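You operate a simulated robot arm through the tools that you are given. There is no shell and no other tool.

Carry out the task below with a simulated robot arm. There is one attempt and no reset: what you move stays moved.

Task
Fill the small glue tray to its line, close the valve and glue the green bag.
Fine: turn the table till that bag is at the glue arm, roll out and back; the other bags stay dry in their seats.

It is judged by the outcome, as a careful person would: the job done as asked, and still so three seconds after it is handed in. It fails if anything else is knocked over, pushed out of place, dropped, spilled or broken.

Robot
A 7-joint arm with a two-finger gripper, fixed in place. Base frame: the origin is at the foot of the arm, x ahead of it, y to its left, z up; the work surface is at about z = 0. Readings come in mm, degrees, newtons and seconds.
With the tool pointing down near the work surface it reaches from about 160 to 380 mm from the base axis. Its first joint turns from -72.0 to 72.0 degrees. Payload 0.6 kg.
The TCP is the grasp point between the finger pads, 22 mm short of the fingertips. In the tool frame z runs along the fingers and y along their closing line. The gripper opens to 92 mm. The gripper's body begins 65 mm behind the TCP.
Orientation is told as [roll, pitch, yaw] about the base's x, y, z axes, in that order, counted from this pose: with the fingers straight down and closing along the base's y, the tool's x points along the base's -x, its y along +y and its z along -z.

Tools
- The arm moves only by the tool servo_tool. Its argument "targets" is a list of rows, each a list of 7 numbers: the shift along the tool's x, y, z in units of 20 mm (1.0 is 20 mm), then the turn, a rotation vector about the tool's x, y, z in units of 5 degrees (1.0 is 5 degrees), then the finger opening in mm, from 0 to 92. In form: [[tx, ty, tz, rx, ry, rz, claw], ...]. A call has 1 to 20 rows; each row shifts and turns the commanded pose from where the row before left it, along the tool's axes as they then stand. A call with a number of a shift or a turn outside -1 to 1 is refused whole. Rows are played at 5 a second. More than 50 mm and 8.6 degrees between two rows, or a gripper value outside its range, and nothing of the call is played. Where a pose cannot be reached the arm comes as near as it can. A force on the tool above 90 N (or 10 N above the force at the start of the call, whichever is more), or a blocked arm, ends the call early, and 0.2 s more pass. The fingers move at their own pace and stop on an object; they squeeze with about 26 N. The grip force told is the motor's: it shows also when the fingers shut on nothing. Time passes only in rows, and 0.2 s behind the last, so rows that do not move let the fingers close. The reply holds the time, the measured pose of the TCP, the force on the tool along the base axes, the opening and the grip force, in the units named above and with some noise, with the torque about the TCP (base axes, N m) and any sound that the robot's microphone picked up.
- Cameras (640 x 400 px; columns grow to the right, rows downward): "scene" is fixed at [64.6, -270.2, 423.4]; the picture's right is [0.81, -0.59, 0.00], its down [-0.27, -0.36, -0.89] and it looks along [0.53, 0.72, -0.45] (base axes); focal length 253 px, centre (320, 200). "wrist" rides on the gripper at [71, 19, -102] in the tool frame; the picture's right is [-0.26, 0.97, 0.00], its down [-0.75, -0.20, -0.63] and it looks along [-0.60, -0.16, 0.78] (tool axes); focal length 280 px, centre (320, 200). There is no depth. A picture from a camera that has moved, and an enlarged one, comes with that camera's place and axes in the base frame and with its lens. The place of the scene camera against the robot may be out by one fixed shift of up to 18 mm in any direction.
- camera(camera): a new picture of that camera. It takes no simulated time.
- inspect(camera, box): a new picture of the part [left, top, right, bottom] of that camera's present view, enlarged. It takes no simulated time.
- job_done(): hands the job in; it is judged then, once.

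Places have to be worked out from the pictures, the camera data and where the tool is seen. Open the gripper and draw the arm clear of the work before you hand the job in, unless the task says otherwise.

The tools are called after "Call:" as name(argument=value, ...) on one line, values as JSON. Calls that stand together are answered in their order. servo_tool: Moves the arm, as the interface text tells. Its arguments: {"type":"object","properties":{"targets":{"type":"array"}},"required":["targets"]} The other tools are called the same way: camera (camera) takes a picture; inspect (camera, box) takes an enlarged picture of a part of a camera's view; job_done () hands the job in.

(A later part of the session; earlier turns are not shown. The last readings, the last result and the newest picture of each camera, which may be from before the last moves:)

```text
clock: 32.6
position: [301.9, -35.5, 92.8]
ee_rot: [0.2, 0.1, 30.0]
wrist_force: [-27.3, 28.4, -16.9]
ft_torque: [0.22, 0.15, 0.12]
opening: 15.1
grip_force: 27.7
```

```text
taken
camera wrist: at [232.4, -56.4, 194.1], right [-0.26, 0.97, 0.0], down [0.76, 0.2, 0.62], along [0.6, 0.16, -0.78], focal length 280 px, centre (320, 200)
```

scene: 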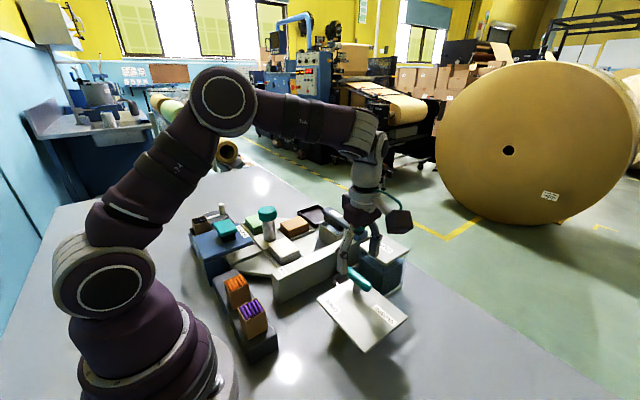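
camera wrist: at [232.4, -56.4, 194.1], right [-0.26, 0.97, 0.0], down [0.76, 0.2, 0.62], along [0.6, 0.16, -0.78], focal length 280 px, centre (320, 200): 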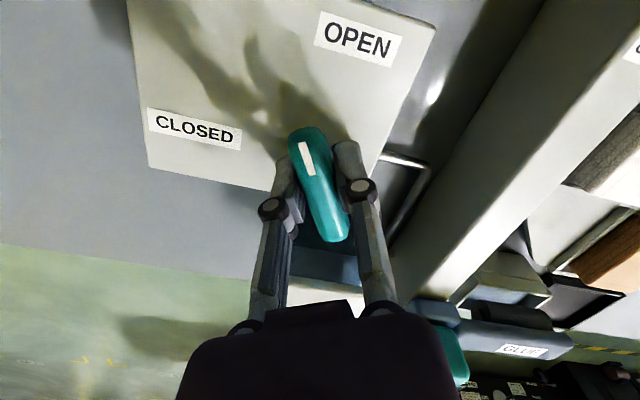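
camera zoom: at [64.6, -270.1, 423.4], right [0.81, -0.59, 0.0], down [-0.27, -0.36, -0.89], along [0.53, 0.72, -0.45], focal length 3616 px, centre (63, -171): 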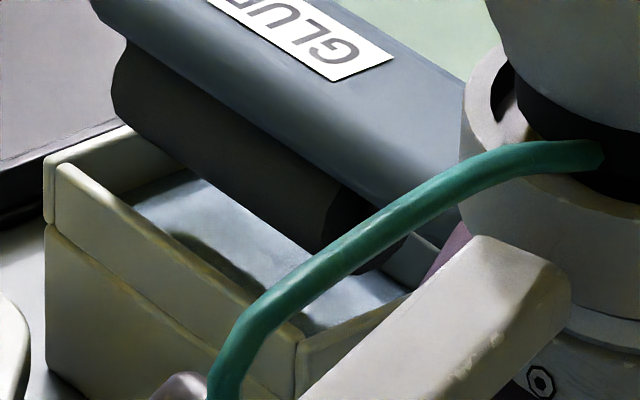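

The glue is beginning to rise a little. The wrist camera also sees the tray now; I zoom there as well.

Call:
inspect(camera="wrist", box=[440, 240, 580, 360])

Call:
inspect(camera="scene", box=[316, 216, 342, 238])

```text
3.33 times, centred on (510, 300) of wrist
camera zoom: at [232.4, -56.4, 194.1], right [-0.26, 0.97, 0.0], down [0.76, 0.2, 0.62], along [0.6, 0.16, -0.78], focal length 935 px, centre (-313, -133)
```

zoom: 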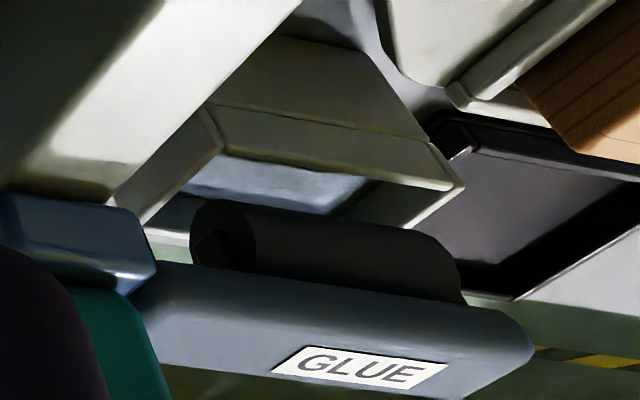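

```text
16.00 times, centred on (329, 227) of scene
camera zoom: at [64.6, -270.1, 423.4], right [0.81, -0.59, 0.0], down [-0.27, -0.36, -0.89], along [0.53, 0.72, -0.45], focal length 4050 px, centre (176, -232)
```

zoom: 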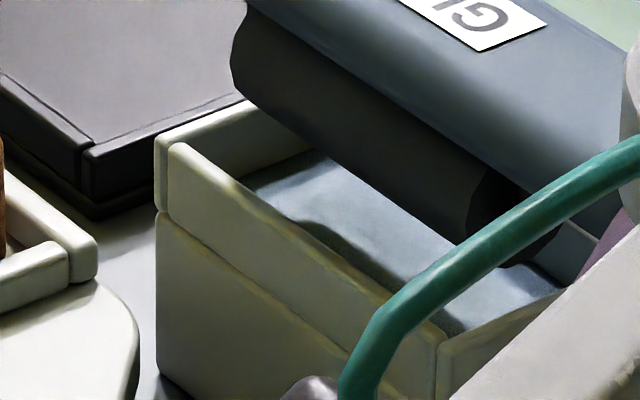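

I check the small light line on the far inner wall near the roller's end, which may be the fill line.

Call:
inspect(camera="scene", box=[332, 218, 354, 236])

Call:
inspect(camera="wrist", box=[460, 270, 540, 310])

```text
16.00 times, centred on (343, 227) of scene
camera zoom: at [64.6, -270.1, 423.4], right [0.81, -0.59, 0.0], down [-0.27, -0.36, -0.89], along [0.53, 0.72, -0.45], focal length 4050 px, centre (-48, -232)
```

zoom: 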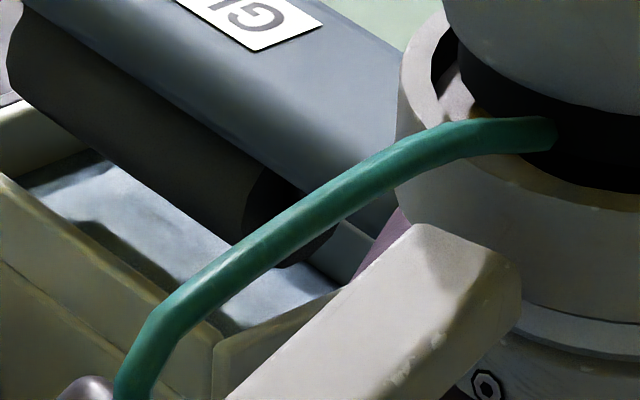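

```text
8.00 times, centred on (500, 290) of wrist
camera zoom: at [232.4, -56.4, 194.1], right [-0.26, 0.97, 0.0], down [0.76, 0.2, 0.62], along [0.6, 0.16, -0.78], focal length 2243 px, centre (-1120, -520)
```

zoom: 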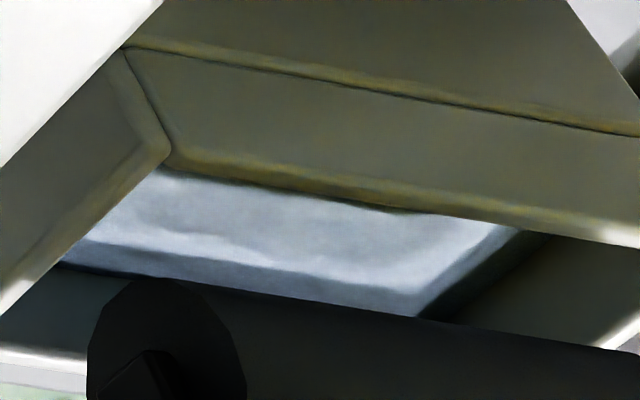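

That is only the rim. The wrist zoom gives a good view of the glue surface against the walls, so I hold here 1 s to gauge the flow rate.

Call:
servo_tool(targets=[[0, 0, 0, 0, 0, 0, 8], [0, 0, 0, 0, 0, 0, 8], [0, 0, 0, 0, 0, 0, 8], [0, 0, 0, 0, 0, 0, 8]])

Call:
inspect(camera="wrist", box=[460, 270, 540, 310])

Call:
inspect(camera="scene", box=[316, 216, 342, 238])

```text
clock: 33.6
position: [303.7, -35.4, 92.2]
ee_rot: [0.2, 0.0, 30.2]
wrist_force: [-28.1, 37.0, -12.1]
ft_torque: [0.28, 0.14, 0.11]
opening: 15.1
grip_force: 28.1
```

```text
8.00 times, centred on (500, 290) of wrist
camera zoom: at [232.6, -56.5, 194.2], right [-0.26, 0.97, 0.0], down [0.76, 0.2, 0.62], along [0.6, 0.16, -0.78], focal length 2243 px, centre (-1120, -520)
```

zoom: 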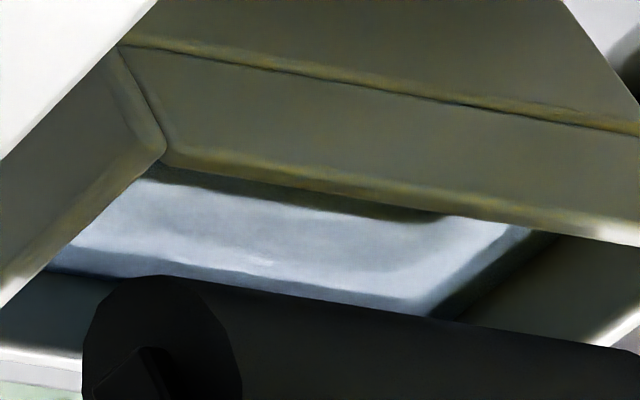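

```text
16.00 times, centred on (329, 227) of scene
camera zoom: at [64.6, -270.2, 423.4], right [0.81, -0.59, 0.0], down [-0.27, -0.36, -0.89], along [0.53, 0.72, -0.45], focal length 4050 px, centre (176, -232)
```

zoom: 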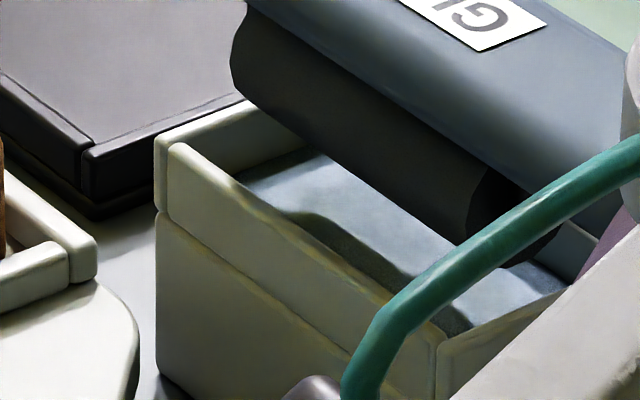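

Flow is slow (about half a millimetre per second). I zoom in maximally on the far and end walls to look for the mark.

Call:
inspect(camera="wrist", box=[450, 296, 486, 320])

Call:
inspect(camera="wrist", box=[505, 290, 545, 315])

Call:
inspect(camera="scene", box=[336, 220, 350, 234])

```text
16.00 times, centred on (468, 308) of wrist
camera zoom: at [232.6, -56.5, 194.2], right [-0.26, 0.97, 0.0], down [0.76, 0.2, 0.62], along [0.6, 0.16, -0.78], focal length 4486 px, centre (-2048, -1528)
```

zoom: 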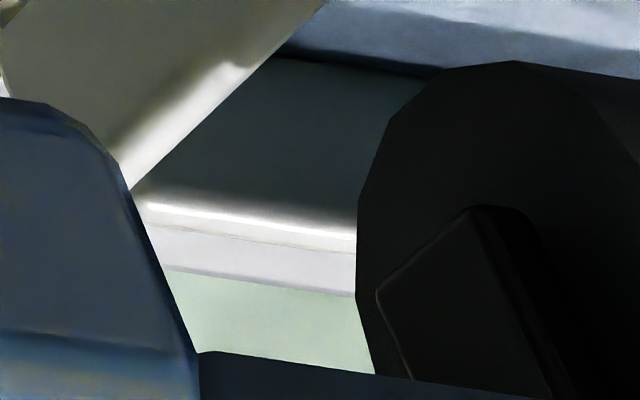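

```text
16.00 times, centred on (525, 302) of wrist
camera zoom: at [232.6, -56.5, 194.2], right [-0.26, 0.97, 0.0], down [0.76, 0.2, 0.62], along [0.6, 0.16, -0.78], focal length 4486 px, centre (-2960, -1440)
```

zoom: 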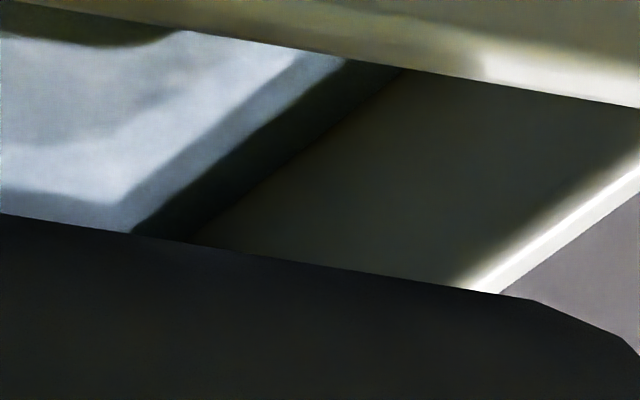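

```text
16.00 times, centred on (343, 227) of scene
camera zoom: at [64.6, -270.2, 423.4], right [0.81, -0.59, 0.0], down [-0.27, -0.36, -0.89], along [0.53, 0.72, -0.45], focal length 4050 px, centre (-48, -232)
```

zoom: 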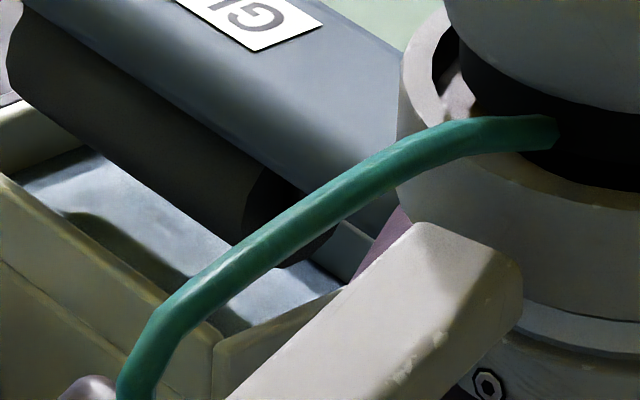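

I look again at the +y end wall, centring it in the maximum zoom.

Call:
inspect(camera="scene", box=[324, 220, 334, 228])

Call:
inspect(camera="wrist", box=[462, 282, 502, 307])

Call:
inspect(camera="wrist", box=[440, 255, 500, 295])

```text
16.00 times, centred on (329, 224) of scene
camera zoom: at [64.6, -270.2, 423.4], right [0.81, -0.59, 0.0], down [-0.27, -0.36, -0.89], along [0.53, 0.72, -0.45], focal length 4050 px, centre (176, -184)
```

zoom: 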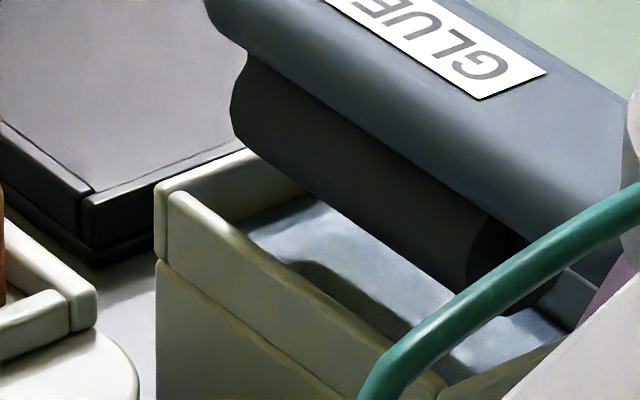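

```text
16.00 times, centred on (482, 294) of wrist
camera zoom: at [232.6, -56.5, 194.2], right [-0.26, 0.97, 0.0], down [0.76, 0.2, 0.62], along [0.6, 0.16, -0.78], focal length 4486 px, centre (-2272, -1312)
```

zoom: 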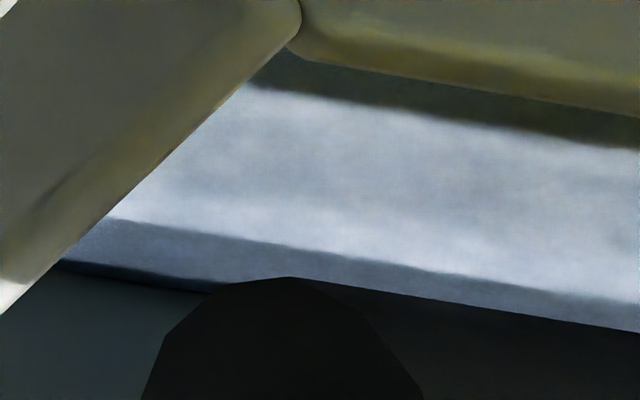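

```text
10.00 times, centred on (470, 275) of wrist
camera zoom: at [232.6, -56.5, 194.2], right [-0.26, 0.97, 0.0], down [0.76, 0.2, 0.62], along [0.6, 0.16, -0.78], focal length 2804 px, centre (-1180, -550)
```

zoom: 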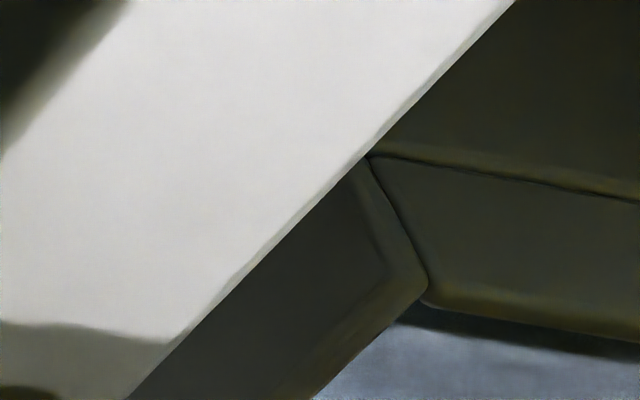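

Nothing marked yet on the visible walls; the level is still roughly 9–10 mm below the rim. I hold 2 s more and look again.

Call:
servo_tool(targets=[[0, 0, 0, 0, 0, 0, 8], [0, 0, 0, 0, 0, 0, 8], [0, 0, 0, 0, 0, 0, 8], [0, 0, 0, 0, 0, 0, 8], [0, 0, 0, 0, 0, 0, 8], [0, 0, 0, 0, 0, 0, 8], [0, 0, 0, 0, 0, 0, 8], [0, 0, 0, 0, 0, 0, 8], [0, 0, 0, 0, 0, 0, 8]])

Call:
inspect(camera="wrist", box=[460, 270, 540, 310])

Call:
inspect(camera="scene", box=[316, 216, 342, 238])

```text
clock: 35.6
position: [303.1, -36.3, 93.0]
ee_rot: [0.3, 0.0, 30.3]
wrist_force: [-22.2, 40.2, 2.6]
ft_torque: [0.51, -0.03, 0.06]
opening: 15.2
grip_force: 28.0
```

```text
8.00 times, centred on (500, 290) of wrist
camera zoom: at [232.8, -56.5, 194.1], right [-0.26, 0.97, 0.0], down [0.75, 0.2, 0.63], along [0.6, 0.17, -0.78], focal length 2243 px, centre (-1120, -520)
```

zoom: 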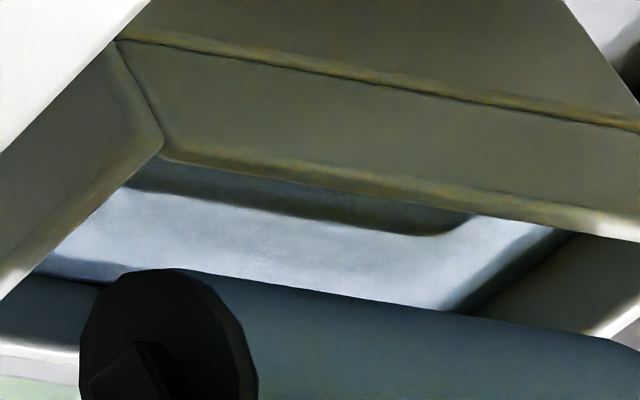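

```text
16.00 times, centred on (329, 227) of scene
camera zoom: at [64.6, -270.2, 423.4], right [0.81, -0.59, 0.0], down [-0.27, -0.36, -0.89], along [0.53, 0.72, -0.45], focal length 4050 px, centre (176, -232)
```

zoom: 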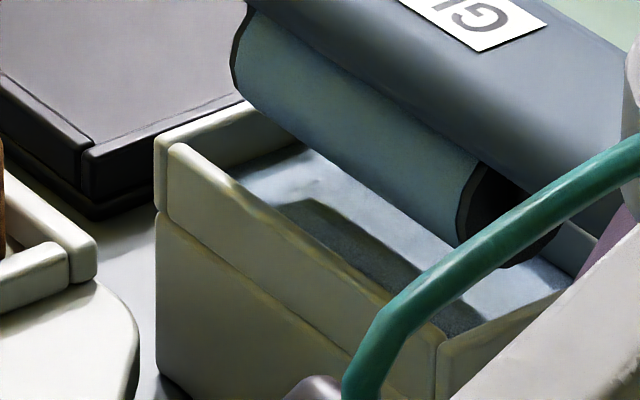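

The roller has just turned blue – it is now picking up glue – but the fill line itself is still not visible (it's probably behind the roller on the far wall). To be safe I close the valve now, and look for the line with the roller moved a little later.

Call:
servo_tool(targets=[[0, 0, 0, 0, 0, -1, 8], [0, 0, 0, 0, 0, -1, 8], [0, 0, 0, 0, 0, -1, 8], [0, 0, 0, 0, 0, -1, 8], [-0.03, -0.035, 0, 0, 0, -1, 8], [0, 0, 0, 0, 0, -1, 8], [0, 0, 0, 0, 0, -1, 8], [0, 0, 0, 0, 0, -1, 8], [0, 0, 0, 0, 0, -1, 8], [0, 0, 0, 0, 0, -1, 8], [0, 0, 0, 0, 0, -1, 8], [0, 0, 0, 0, 0, -1, 8], [0, 0, 0, 0, 0, 0, 8]])

Call:
inspect(camera="wrist", box=[220, 50, 460, 250])

Call:
inspect(camera="scene", box=[316, 216, 342, 238])

```text
clock: 38.4
position: [304.4, -37.8, 92.2]
ee_rot: [0.1, 0.1, 89.9]
wrist_force: [-14.6, -13.7, -3.5]
ft_torque: [-0.5, 0.13, 0.04]
opening: 15.0
grip_force: 28.3
```

```text
2.00 times, centred on (340, 150) of wrist
camera zoom: at [285.9, -109.8, 194.4], right [-0.96, 0.26, 0.0], down [0.21, 0.75, 0.62], along [0.16, 0.6, -0.78], focal length 561 px, centre (280, 300)
```

zoom: 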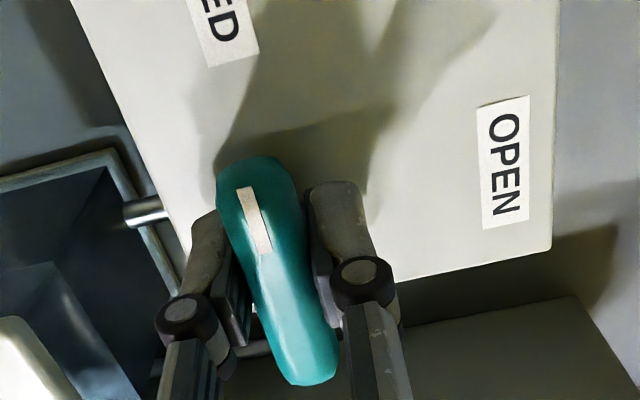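

```text
16.00 times, centred on (329, 227) of scene
camera zoom: at [64.6, -270.2, 423.4], right [0.81, -0.59, 0.0], down [-0.27, -0.36, -0.89], along [0.53, 0.72, -0.45], focal length 4050 px, centre (176, -232)
```

zoom: 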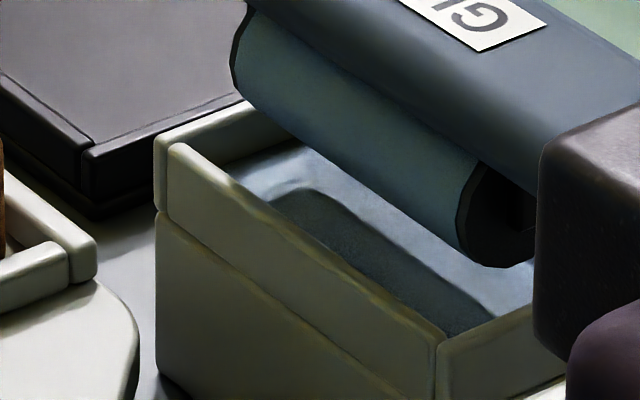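

The lever is back at CLOSED. I release it, rise straight up, and travel to above the turntable's teal hub at about (267, 251), top z≈102.

Call:
servo_tool(targets=[[0, 0, 0, 0, 0, 0, 28], [0, 0, 0, 0, 0, 0, 28], [0, 0, -0.9, 0, 0, 0, 28], [0, 0, -0.9, 0, 0, 0, 28], [0, 0, -0.9, 0, 0, 0, 28], [0, 0, -0.9, 0, 0, 0, 28], [0, 0, 0, 0, 0, 0, 28]])

Call:
camera(camera="scene")

Call:
inspect(camera="wrist", box=[200, 50, 460, 250])

Call:
inspect(camera="scene", box=[316, 216, 356, 241])

```text
clock: 40.0
position: [303.8, -37.3, 164.0]
ee_rot: [0.0, 0.0, 90.1]
wrist_force: [0.9, -0.2, 0.2]
ft_torque: [0.02, -0.02, 0.01]
opening: 27.7
grip_force: 0.0
```

```text
taken
```

scene: 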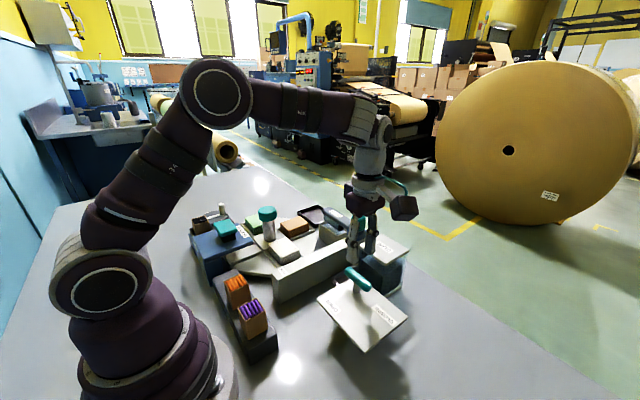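

```text
2.00 times, centred on (330, 150) of wrist
camera zoom: at [285.9, -109.0, 266.0], right [-0.96, 0.26, 0.0], down [0.2, 0.75, 0.63], along [0.16, 0.6, -0.78], focal length 561 px, centre (300, 300)
```

zoom: 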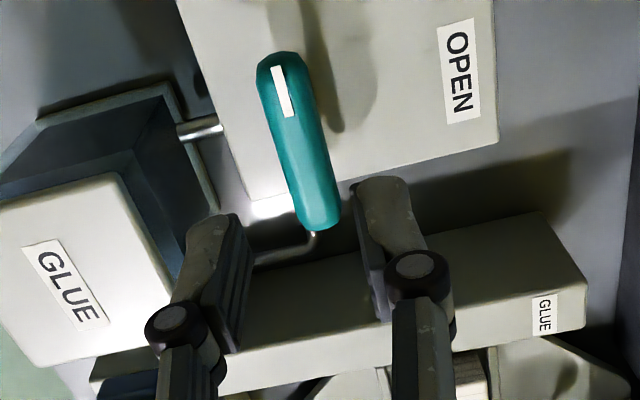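

```text
16.00 times, centred on (336, 228) of scene
camera zoom: at [64.6, -270.2, 423.4], right [0.81, -0.59, 0.0], down [-0.27, -0.36, -0.89], along [0.53, 0.72, -0.45], focal length 4050 px, centre (64, -256)
```

zoom: 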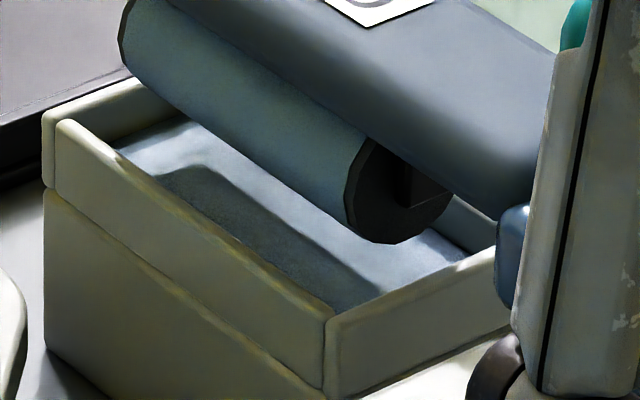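

Valve mark points at CLOSED and level is steady. Now I travel to the turntable hub at height z≈160 with opening 64.

Call:
servo_tool(targets=[[-0.96, 0.123, 0, 0, 0, 0, 64], [-0.96, 0.123, 0, 0, 0, 0, 64], [-0.96, 0.123, 0, 0, 0, 0, 64], [-0.96, 0.123, 0, 0, 0, 0, 64], [-0.96, 0.123, 0, 0, 0, 0, 64], [-0.96, 0.123, 0, 0, 0, 0, 64], [-0.96, 0.123, 0, 0, 0, 0, 64], [-0.96, 0.123, 0, 0, 0, 0, 64], [-0.96, 0.123, 0, 0, 0, 0, 64], [-0.96, 0.123, 0, 0, 0, 0, 64], [-0.96, 0.123, 0, 0, 0, 0, 64], [-0.96, 0.123, 0, 0, 0, 0, 64], [-0.96, 0.123, 0, 0, 0, 0, 64], [-0.96, 0.123, 0, 0, 0, 0, 64], [-0.96, 0.123, 0, 0, 0, 0, 64], [0, 0, 0, 0, 0, 0, 64]])

Call:
camera(camera="wrist")

Call:
camera(camera="scene")

```text
clock: 43.4
position: [267.6, 249.4, 163.7]
ee_rot: [0.0, 0.0, 90.0]
wrist_force: [1.1, 0.3, -0.5]
ft_torque: [-0.02, 0.02, 0.01]
opening: 63.9
grip_force: 0.1
```

```text
taken
camera wrist: at [248.8, 178.3, 266.2], right [-0.96, 0.26, 0.0], down [0.2, 0.75, 0.62], along [0.16, 0.6, -0.78], focal length 280 px, centre (320, 200)
```

wrist: 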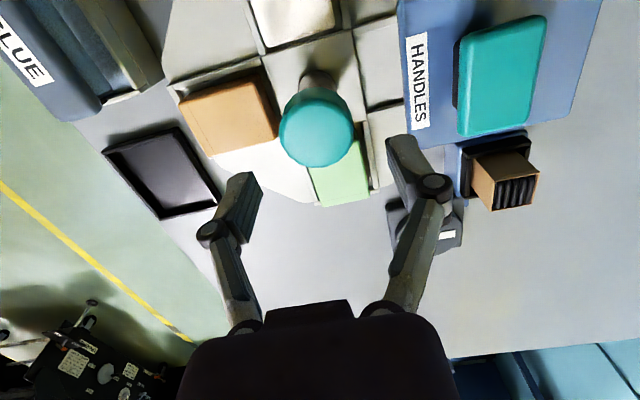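

```text
taken
```

scene: 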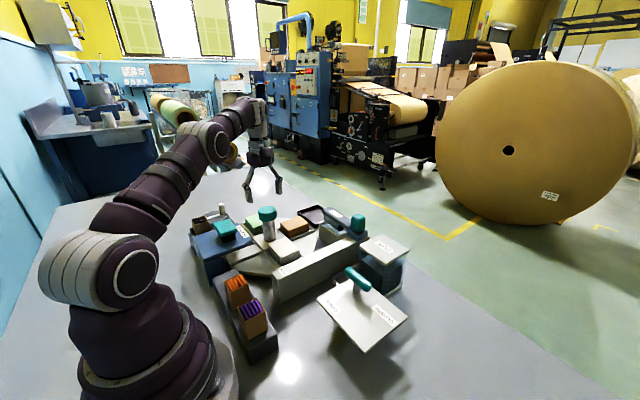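

The hub cap is centred under the gripper (about (268.5, 249)), 47 mm wide. I yaw to +120° and descend around it to z≈93.

Call:
servo_tool(targets=[[0, 0, 0, 0, 0, -1, 64], [0, 0, 0, 0, 0, -1, 64], [0, 0, 0, 0, 0, -1, 64], [0, 0, 0, 0, 0, -1, 64], [0, 0, 0, 0, 0, -1, 64], [0, 0, 0, 0, 0, -1, 64], [0, 0, 0.9, 0, 0, 0, 64], [0, 0, 0.9, 0, 0, 0, 64], [0, 0, 0, 0, 0, 0, 64]])

Call:
camera(camera="wrist")

Call:
inspect(camera="scene", box=[200, 140, 340, 270])

```text
clock: 45.4
position: [266.5, 251.8, 127.8]
ee_rot: [0.0, -0.1, 119.9]
wrist_force: [0.5, 0.2, 0.3]
ft_torque: [0.0, 0.0, 0.0]
opening: 64.0
grip_force: 0.1
```

```text
taken
camera wrist: at [285.5, 179.9, 229.1], right [-0.97, -0.26, 0.0], down [-0.2, 0.75, 0.62], along [-0.16, 0.6, -0.78], focal length 280 px, centre (320, 200)
```

wrist: 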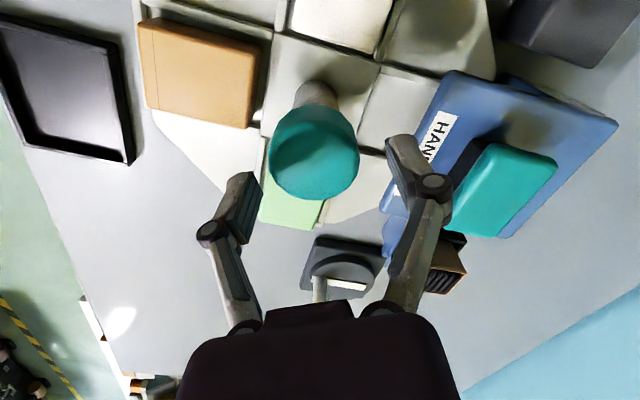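

```text
3.08 times, centred on (270, 205) of scene
camera zoom: at [64.6, -270.2, 423.4], right [0.81, -0.59, 0.0], down [-0.27, -0.36, -0.89], along [0.53, 0.72, -0.45], focal length 779 px, centre (474, 185)
```

zoom: 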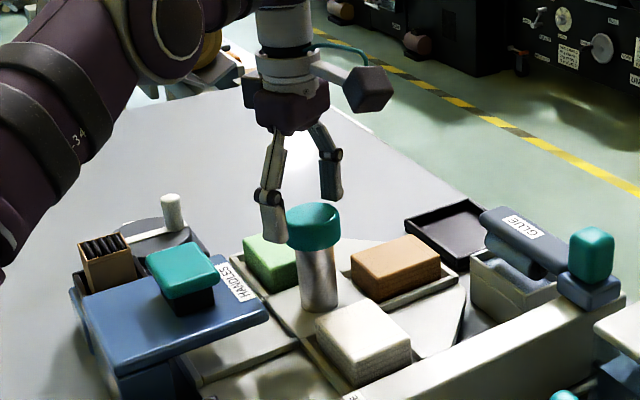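

Centred within ~2 mm. I correct, descend to z≈93 and close on the cap.

Call:
servo_tool(targets=[[0.05, -0.08, 0.87, 0, 0, 0, 64], [0, 0, 0.87, 0, 0, 0, 64], [0, 0, 0, 0, 0, 0, 64], [0, 0, 0, 0, 0, 0, 36], [0, 0, 0, 0, 0, 0, 36], [0, 0, 0, 0, 0, 0, 36]])

Call:
camera(camera="wrist")

```text
clock: 46.8
position: [269.4, 252.3, 93.5]
ee_rot: [0.2, 0.0, 120.1]
wrist_force: [-11.1, -7.2, -2.1]
ft_torque: [-0.05, -0.09, -0.03]
opening: 44.5
grip_force: 6.5
```

```text
taken
camera wrist: at [288.4, 180.6, 194.9], right [-0.97, -0.26, 0.0], down [-0.2, 0.76, 0.62], along [-0.16, 0.6, -0.78], focal length 280 px, centre (320, 200)
```

wrist: 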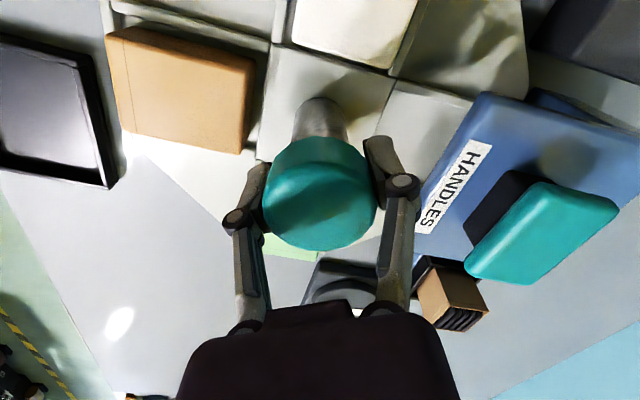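

Contact at 44.5 mm with a small side load along the closing line; I ease 1 mm that way and let the grip settle.

Call:
servo_tool(targets=[[0, 0.04, 0, 0, 0, 0, 30], [0, 0, 0, 0, 0, 0, 30]])

```text
clock: 47.4
position: [269.5, 252.5, 93.1]
ee_rot: [-0.2, -0.2, 120.0]
wrist_force: [-0.9, 8.7, -5.8]
ft_torque: [0.12, -0.02, -0.05]
opening: 43.2
grip_force: 28.7
```

Firm grip (28.7 N). I turn 20° clockwise first and check that the table follows.

Call:
servo_tool(targets=[[0, 0, 0, 0, 0, 1, 30], [0, 0, 0, 0, 0, 1, 30], [0, 0, 0, 0, 0, 1, 30], [0, 0, 0, 0, 0, 1, 30]])

Call:
inspect(camera="scene", box=[180, 190, 380, 315])

```text
clock: 48.4
position: [269.8, 251.0, 94.9]
ee_rot: [-0.3, -0.1, 99.8]
wrist_force: [33.4, 21.1, -10.9]
ft_torque: [-0.17, 0.16, 0.11]
opening: 43.3
grip_force: 28.6
```

```text
3.20 times, centred on (280, 252) of scene
camera zoom: at [64.6, -270.1, 423.4], right [0.81, -0.59, 0.0], down [-0.27, -0.36, -0.89], along [0.53, 0.72, -0.45], focal length 810 px, centre (448, 32)
```

zoom: 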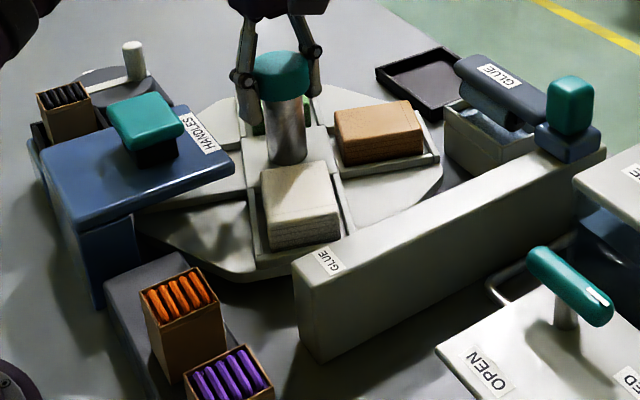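

The table follows (about 20°). I add a 1 mm centring correction for the side load and continue turning 60°.

Call:
servo_tool(targets=[[-0.026, -0.055, 0, 0, 0, 1, 30], [0, 0, 0, 0, 0, 1, 30], [0, 0, 0, 0, 0, 1, 30], [0, 0, 0, 0, 0, 1, 30], [0, 0, 0, 0, 0, 1, 30], [0, 0, 0, 0, 0, 1, 30]])

Call:
inspect(camera="scene", box=[180, 190, 380, 315])

Call:
camera(camera="wrist")

```text
clock: 49.8
position: [268.8, 250.5, 94.4]
ee_rot: [-0.1, 0.0, 69.8]
wrist_force: [23.9, -0.6, 15.2]
ft_torque: [-0.15, -0.06, 0.03]
opening: 43.4
grip_force: 27.6
```

```text
3.20 times, centred on (280, 252) of scene
camera zoom: at [64.5, -270.2, 423.4], right [0.81, -0.59, 0.0], down [-0.27, -0.36, -0.89], along [0.53, 0.72, -0.45], focal length 810 px, centre (448, 32)
```

zoom: 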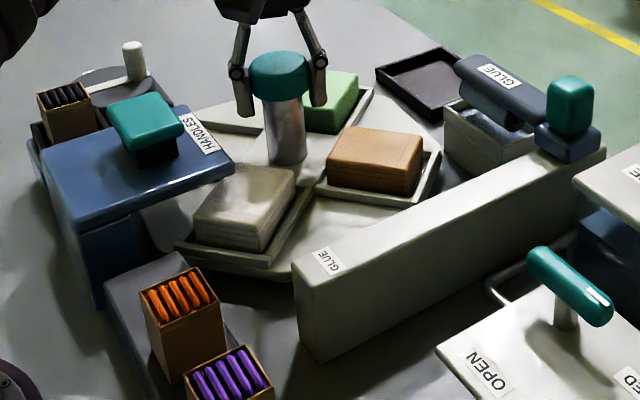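

```text
taken
camera wrist: at [227.7, 190.1, 196.1], right [-0.82, 0.58, 0.0], down [0.45, 0.64, 0.63], along [0.36, 0.51, -0.78], focal length 280 px, centre (320, 200)
```

wrist: 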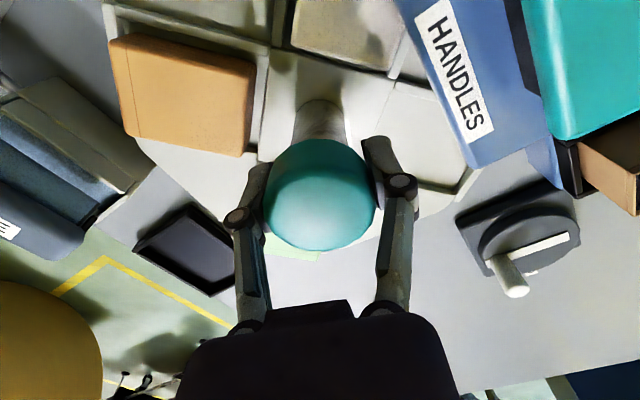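

The table turns smoothly; the white bag now heads under the handles press. I continue 40° and check the clearance.

Call:
servo_tool(targets=[[-0.01, -0.03, 0, 0, 0, 1, 30], [0, 0, 0, 0, 0, 1, 30], [0, 0, 0, 0, 0, 1, 30], [0, 0, 0, 0, 0, 1, 30], [0, 0, 0, 0, 0, 1, 30], [0, 0, 0, 0, 0, 1, 30], [0, 0, 0, 0, 0, 1, 30], [0, 0, 0, 0, 0, 1, 30]])

Call:
inspect(camera="scene", box=[180, 190, 380, 315])

```text
clock: 51.6
position: [270.2, 250.1, 93.7]
ee_rot: [-0.3, 0.1, 29.8]
wrist_force: [31.2, -31.3, -10.3]
ft_torque: [0.46, -0.28, -0.01]
opening: 43.5
grip_force: 28.1
```

```text
3.20 times, centred on (280, 252) of scene
camera zoom: at [64.6, -270.1, 423.4], right [0.81, -0.59, 0.0], down [-0.27, -0.36, -0.89], along [0.53, 0.72, -0.45], focal length 810 px, centre (448, 32)
```

zoom: 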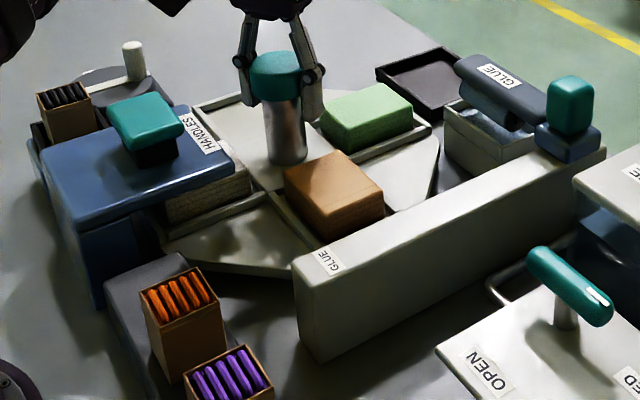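

A quarter turn done: brown is at the glue station, white under the press, and the fourth seat is empty. I correct the centring and continue 45°.

Call:
servo_tool(targets=[[-0.018, -0.06, 0, 0, 0, 1, 30], [0, 0, 0, 0, 0, 1, 30], [0, 0, 0, 0, 0, 1, 30], [0, 0, 0, 0, 0, 1, 30], [0, 0, 0, 0, 0, 1, 30], [0, 0, 0, 0, 0, 1, 30], [0, 0, 0, 0, 0, 1, 30], [0, 0, 0, 0, 0, 1, 30], [0, 0, 0, 0, 0, 1, 30]])

Call:
inspect(camera="scene", box=[180, 190, 380, 315])

```text
clock: 53.6
position: [271.1, 250.6, 92.1]
ee_rot: [-0.1, 0.1, -15.1]
wrist_force: [-19.4, -28.5, -4.0]
ft_torque: [0.19, 0.29, 0.0]
opening: 43.5
grip_force: 28.5
```

```text
3.20 times, centred on (280, 252) of scene
camera zoom: at [64.6, -270.1, 423.4], right [0.81, -0.59, 0.0], down [-0.27, -0.36, -0.89], along [0.53, 0.72, -0.45], focal length 810 px, centre (448, 32)
```

zoom: 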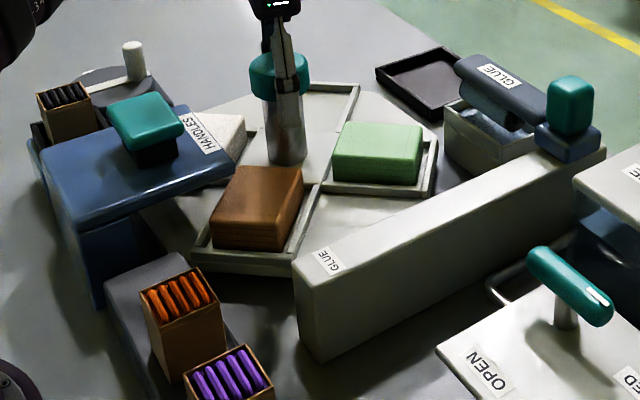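

Continuing the last 45°.

Call:
servo_tool(targets=[[0.016, -0.05, 0, 0, 0, 1, 30], [0, 0, 0, 0, 0, 1, 30], [0, 0, 0, 0, 0, 1, 30], [0, 0, 0, 0, 0, 1, 30], [0, 0, 0, 0, 0, 1, 30], [0, 0, 0, 0, 0, 1, 30], [0, 0, 0, 0, 0, 1, 30], [0, 0, 0, 0, 0, 1, 30], [0, 0, 0, 0, 0, 1, 30], [0, 0, 0, 0, 0, 0, 30]])

Call:
inspect(camera="scene", box=[180, 190, 380, 315])

Call:
camera(camera="wrist")

```text
clock: 55.8
position: [271.2, 250.4, 94.4]
ee_rot: [-0.1, -0.1, -60.2]
wrist_force: [4.4, -19.3, 0.7]
ft_torque: [-0.07, 0.01, -0.04]
opening: 43.4
grip_force: 28.1
```

```text
3.20 times, centred on (280, 252) of scene
camera zoom: at [64.6, -270.2, 423.4], right [0.81, -0.59, 0.0], down [-0.27, -0.36, -0.89], along [0.53, 0.72, -0.45], focal length 810 px, centre (448, 32)
```

zoom: 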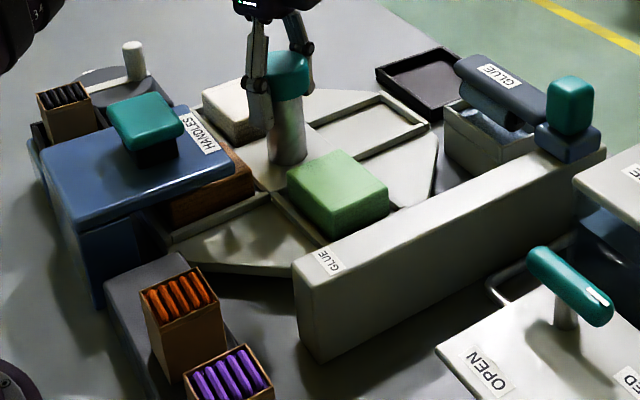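

```text
taken
camera wrist: at [251.9, 319.7, 195.4], right [0.97, 0.25, 0.0], down [0.2, -0.75, 0.63], along [0.16, -0.61, -0.78], focal length 280 px, centre (320, 200)
```

wrist: 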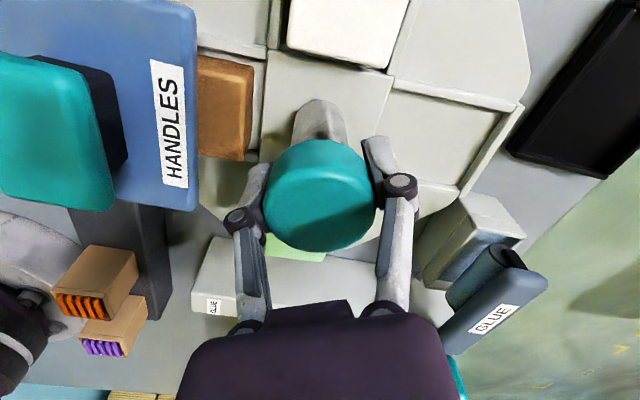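

Green is at the glue station. I zoom to measure the table's alignment exactly.

Call:
inspect(camera="wrist", box=[200, 0, 540, 210])

Call:
inspect(camera="scene", box=[230, 215, 330, 277])

```text
1.88 times, centred on (370, 105) of wrist
camera zoom: at [251.9, 319.7, 195.4], right [0.97, 0.25, 0.0], down [0.2, -0.75, 0.63], along [0.16, -0.61, -0.78], focal length 528 px, centre (226, 379)
```

zoom: 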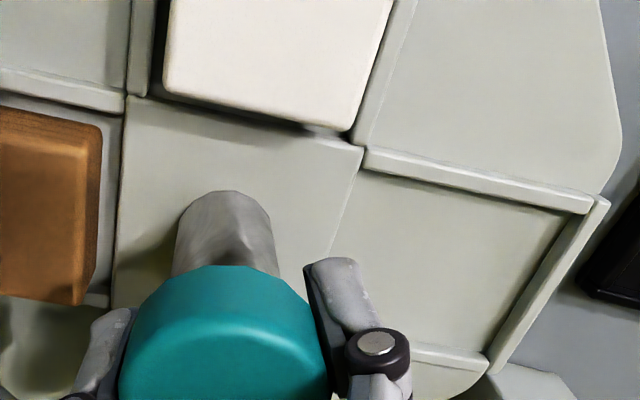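

```text
6.40 times, centred on (280, 246) of scene
camera zoom: at [64.6, -270.2, 423.4], right [0.81, -0.59, 0.0], down [-0.27, -0.36, -0.89], along [0.53, 0.72, -0.45], focal length 1620 px, centre (576, -94)
```

zoom: 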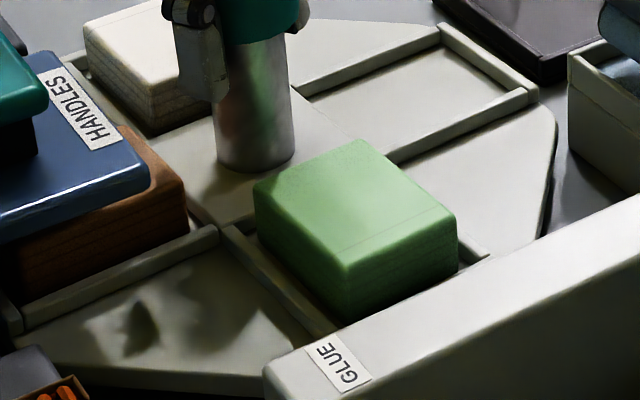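

I measure the seat lines about 3° short of square, so I turn 3° more clockwise and measure again.

Call:
servo_tool(targets=[[0, 0, 0, 0, 0, 0.6, 30], [0, 0, 0, 0, 0, 0, 30]])

Call:
inspect(camera="wrist", box=[200, 0, 540, 210])

Call:
inspect(camera="scene", box=[230, 215, 330, 277])

```text
clock: 56.4
position: [270.5, 249.8, 94.0]
ee_rot: [0.1, 0.0, -63.2]
wrist_force: [10.7, -15.2, -1.7]
ft_torque: [-0.18, -0.2, -0.02]
opening: 43.2
grip_force: 27.8
```

```text
1.88 times, centred on (370, 105) of wrist
camera zoom: at [255.4, 320.5, 195.5], right [0.98, 0.2, 0.0], down [0.16, -0.76, 0.62], along [0.13, -0.61, -0.78], focal length 528 px, centre (226, 379)
```

zoom: 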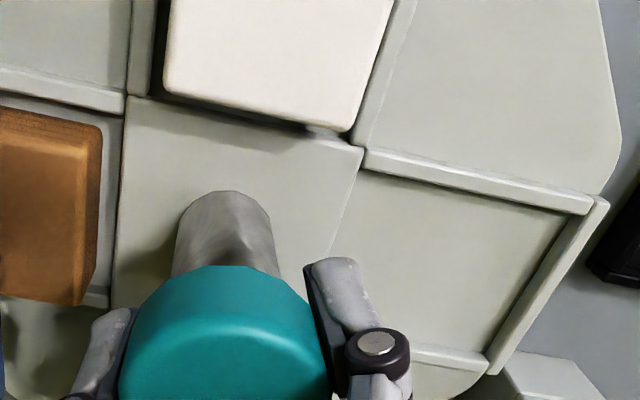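

```text
6.40 times, centred on (280, 246) of scene
camera zoom: at [64.6, -270.1, 423.4], right [0.81, -0.59, 0.0], down [-0.27, -0.36, -0.89], along [0.53, 0.72, -0.45], focal length 1620 px, centre (576, -94)
```

zoom: 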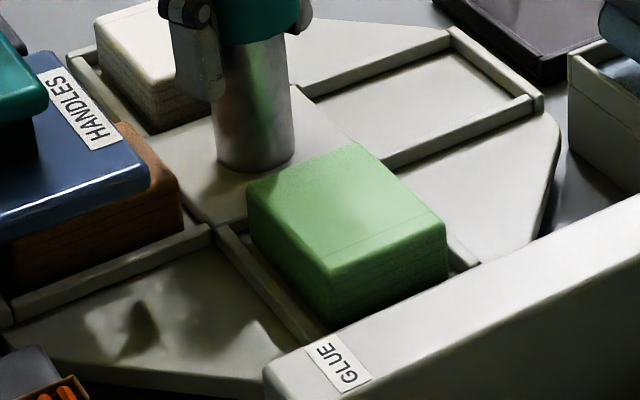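

The table follows rigidly. I compare with the same scene crop as before the turn to confirm the seats coincide.

Call:
inspect(camera="scene", box=[240, 195, 340, 265])

Call:
inspect(camera="scene", box=[180, 190, 420, 370])

Call:
inspect(camera="scene", box=[180, 195, 300, 285])

```text
5.71 times, centred on (290, 230) of scene
camera zoom: at [64.6, -270.1, 423.4], right [0.81, -0.59, 0.0], down [-0.27, -0.36, -0.89], along [0.53, 0.72, -0.45], focal length 1446 px, centre (491, 29)
```

zoom: 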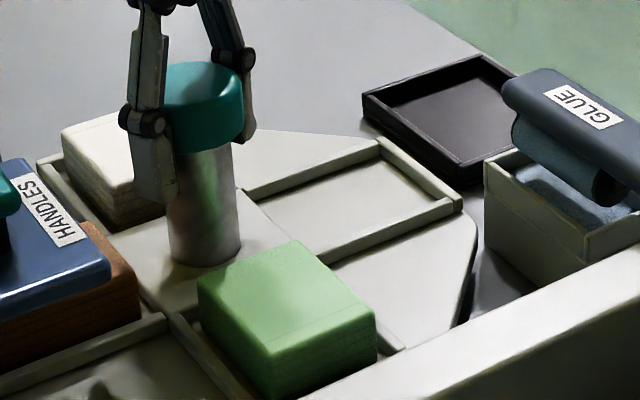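

```text
2.22 times, centred on (300, 280) of scene
camera zoom: at [64.6, -270.1, 423.4], right [0.81, -0.59, 0.0], down [-0.27, -0.36, -0.89], along [0.53, 0.72, -0.45], focal length 562 px, centre (364, 22)
```

zoom: 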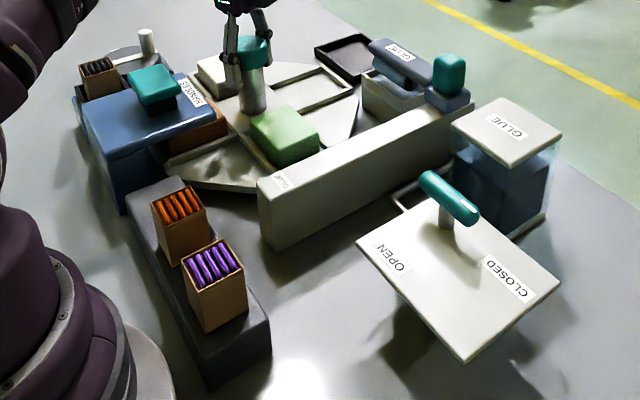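

```text
4.44 times, centred on (240, 240) of scene
camera zoom: at [64.6, -270.1, 423.4], right [0.81, -0.59, 0.0], down [-0.27, -0.36, -0.89], along [0.53, 0.72, -0.45], focal length 1125 px, centre (676, 22)
```

zoom: 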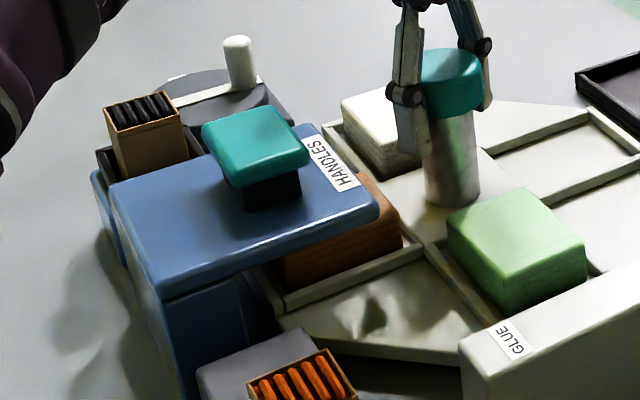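

The seats coincide with the original positions: a clean half turn with green at the glue arm. I release the hub and rise.

Call:
servo_tool(targets=[[0, 0, 0, 0, 0, 0, 64], [0, 0, 0, 0, 0, 0, 64], [0, 0, -0.9, 0, 0, 0, 64], [0, 0, -0.9, 0, 0, 0, 64], [0, 0, -0.9, 0, 0, 0, 64], [0, 0, -0.9, 0, 0, 0, 64], [0, 0, -0.9, 0, 0, 0, 64], [0, 0, 0, 0, 0, 0, 64]])

Call:
camera(camera="wrist")

Call:
inspect(camera="scene", box=[240, 195, 340, 265])

```text
clock: 58.2
position: [267.0, 247.2, 183.9]
ee_rot: [0.0, 0.0, -62.9]
wrist_force: [0.8, -1.7, -0.2]
ft_torque: [0.02, 0.01, -0.02]
opening: 64.1
grip_force: 0.2
out of reach, approached as far as the arm can: row 7
```

```text
taken
camera wrist: at [253.6, 318.5, 285.7], right [0.98, 0.2, 0.0], down [0.16, -0.76, 0.63], along [0.13, -0.61, -0.78], focal length 280 px, centre (320, 200)
```

wrist: 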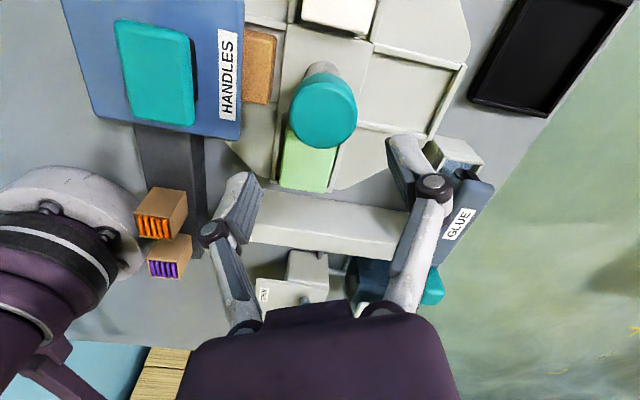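

```text
5.71 times, centred on (290, 230) of scene
camera zoom: at [64.6, -270.2, 423.4], right [0.81, -0.59, 0.0], down [-0.27, -0.36, -0.89], along [0.53, 0.72, -0.45], focal length 1446 px, centre (491, 29)
```

zoom: 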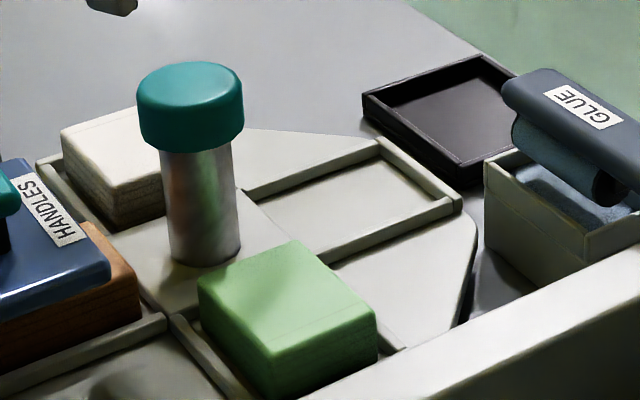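

From this pose the camera sees the tray from the +y side; I zoom in on it to look for the line.

Call:
inspect(camera="wrist", box=[425, 130, 505, 190])

Call:
inspect(camera="wrist", box=[436, 140, 476, 165])

```text
6.67 times, centred on (465, 160) of wrist
camera zoom: at [253.6, 318.5, 285.7], right [0.98, 0.2, 0.0], down [0.16, -0.76, 0.63], along [0.13, -0.61, -0.78], focal length 1869 px, centre (-647, 467)
```

zoom: 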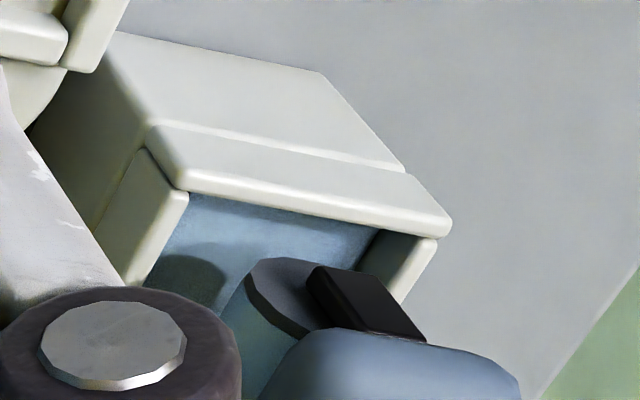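

```text
16.00 times, centred on (456, 152) of wrist
camera zoom: at [253.6, 318.5, 285.7], right [0.98, 0.2, 0.0], down [0.16, -0.76, 0.63], along [0.13, -0.61, -0.78], focal length 4486 px, centre (-1856, 960)
```

zoom: 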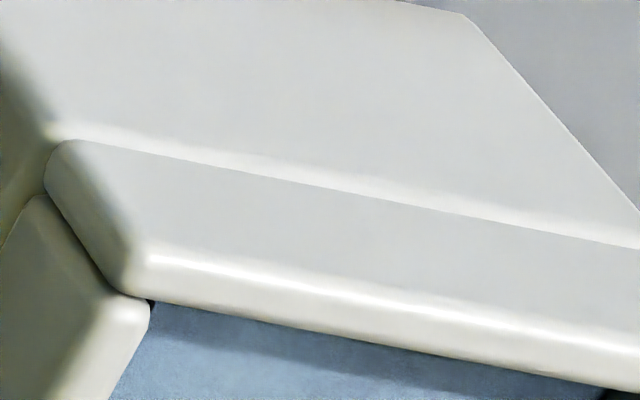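

One finger blocks part of the tray. I close the fingers in place to clear the line of sight.

Call:
servo_tool(targets=[[0, 0, 0, 0, 0, 0, 10], [0, 0, 0, 0, 0, 0, 10], [0, 0, 0, 0, 0, 0, 10], [0, 0, 0, 0, 0, 0, 10]])

Call:
camera(camera="wrist")

Call:
inspect(camera="wrist", box=[410, 130, 500, 195])

Call:
inspect(camera="wrist", box=[420, 155, 460, 180])

```text
clock: 59.2
position: [269.3, 248.1, 184.5]
ee_rot: [0.1, 0.0, -63.0]
wrist_force: [0.3, 0.2, -0.6]
ft_torque: [0.03, 0.0, -0.02]
opening: 10.0
grip_force: 0.2
```

```text
taken
camera wrist: at [253.6, 318.6, 285.5], right [0.98, 0.2, 0.0], down [0.16, -0.76, 0.62], along [0.13, -0.61, -0.78], focal length 280 px, centre (320, 200)
```

wrist: 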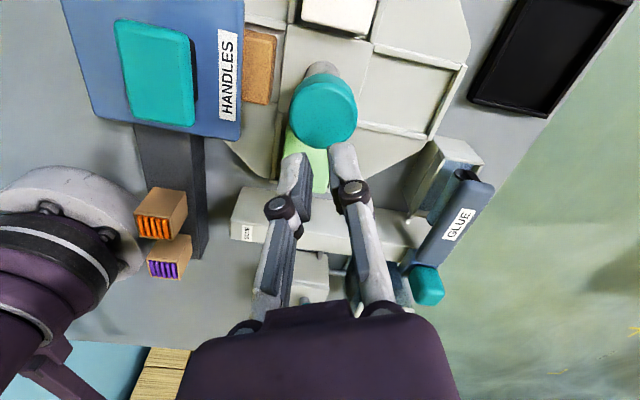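

```text
6.15 times, centred on (455, 162) of wrist
camera zoom: at [253.6, 318.6, 285.5], right [0.98, 0.2, 0.0], down [0.16, -0.76, 0.62], along [0.13, -0.61, -0.78], focal length 1726 px, centre (-511, 431)
```

zoom: 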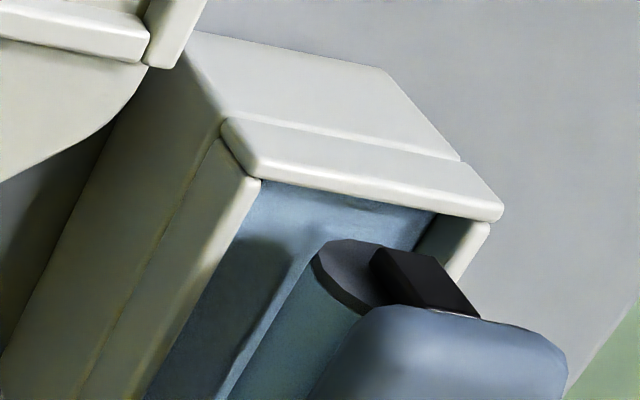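

```text
16.00 times, centred on (440, 168) of wrist
camera zoom: at [253.6, 318.6, 285.5], right [0.98, 0.2, 0.0], down [0.16, -0.76, 0.62], along [0.13, -0.61, -0.78], focal length 4486 px, centre (-1600, 720)
```

zoom: 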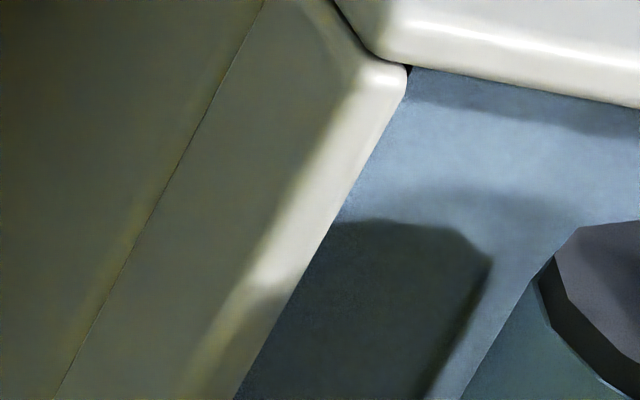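

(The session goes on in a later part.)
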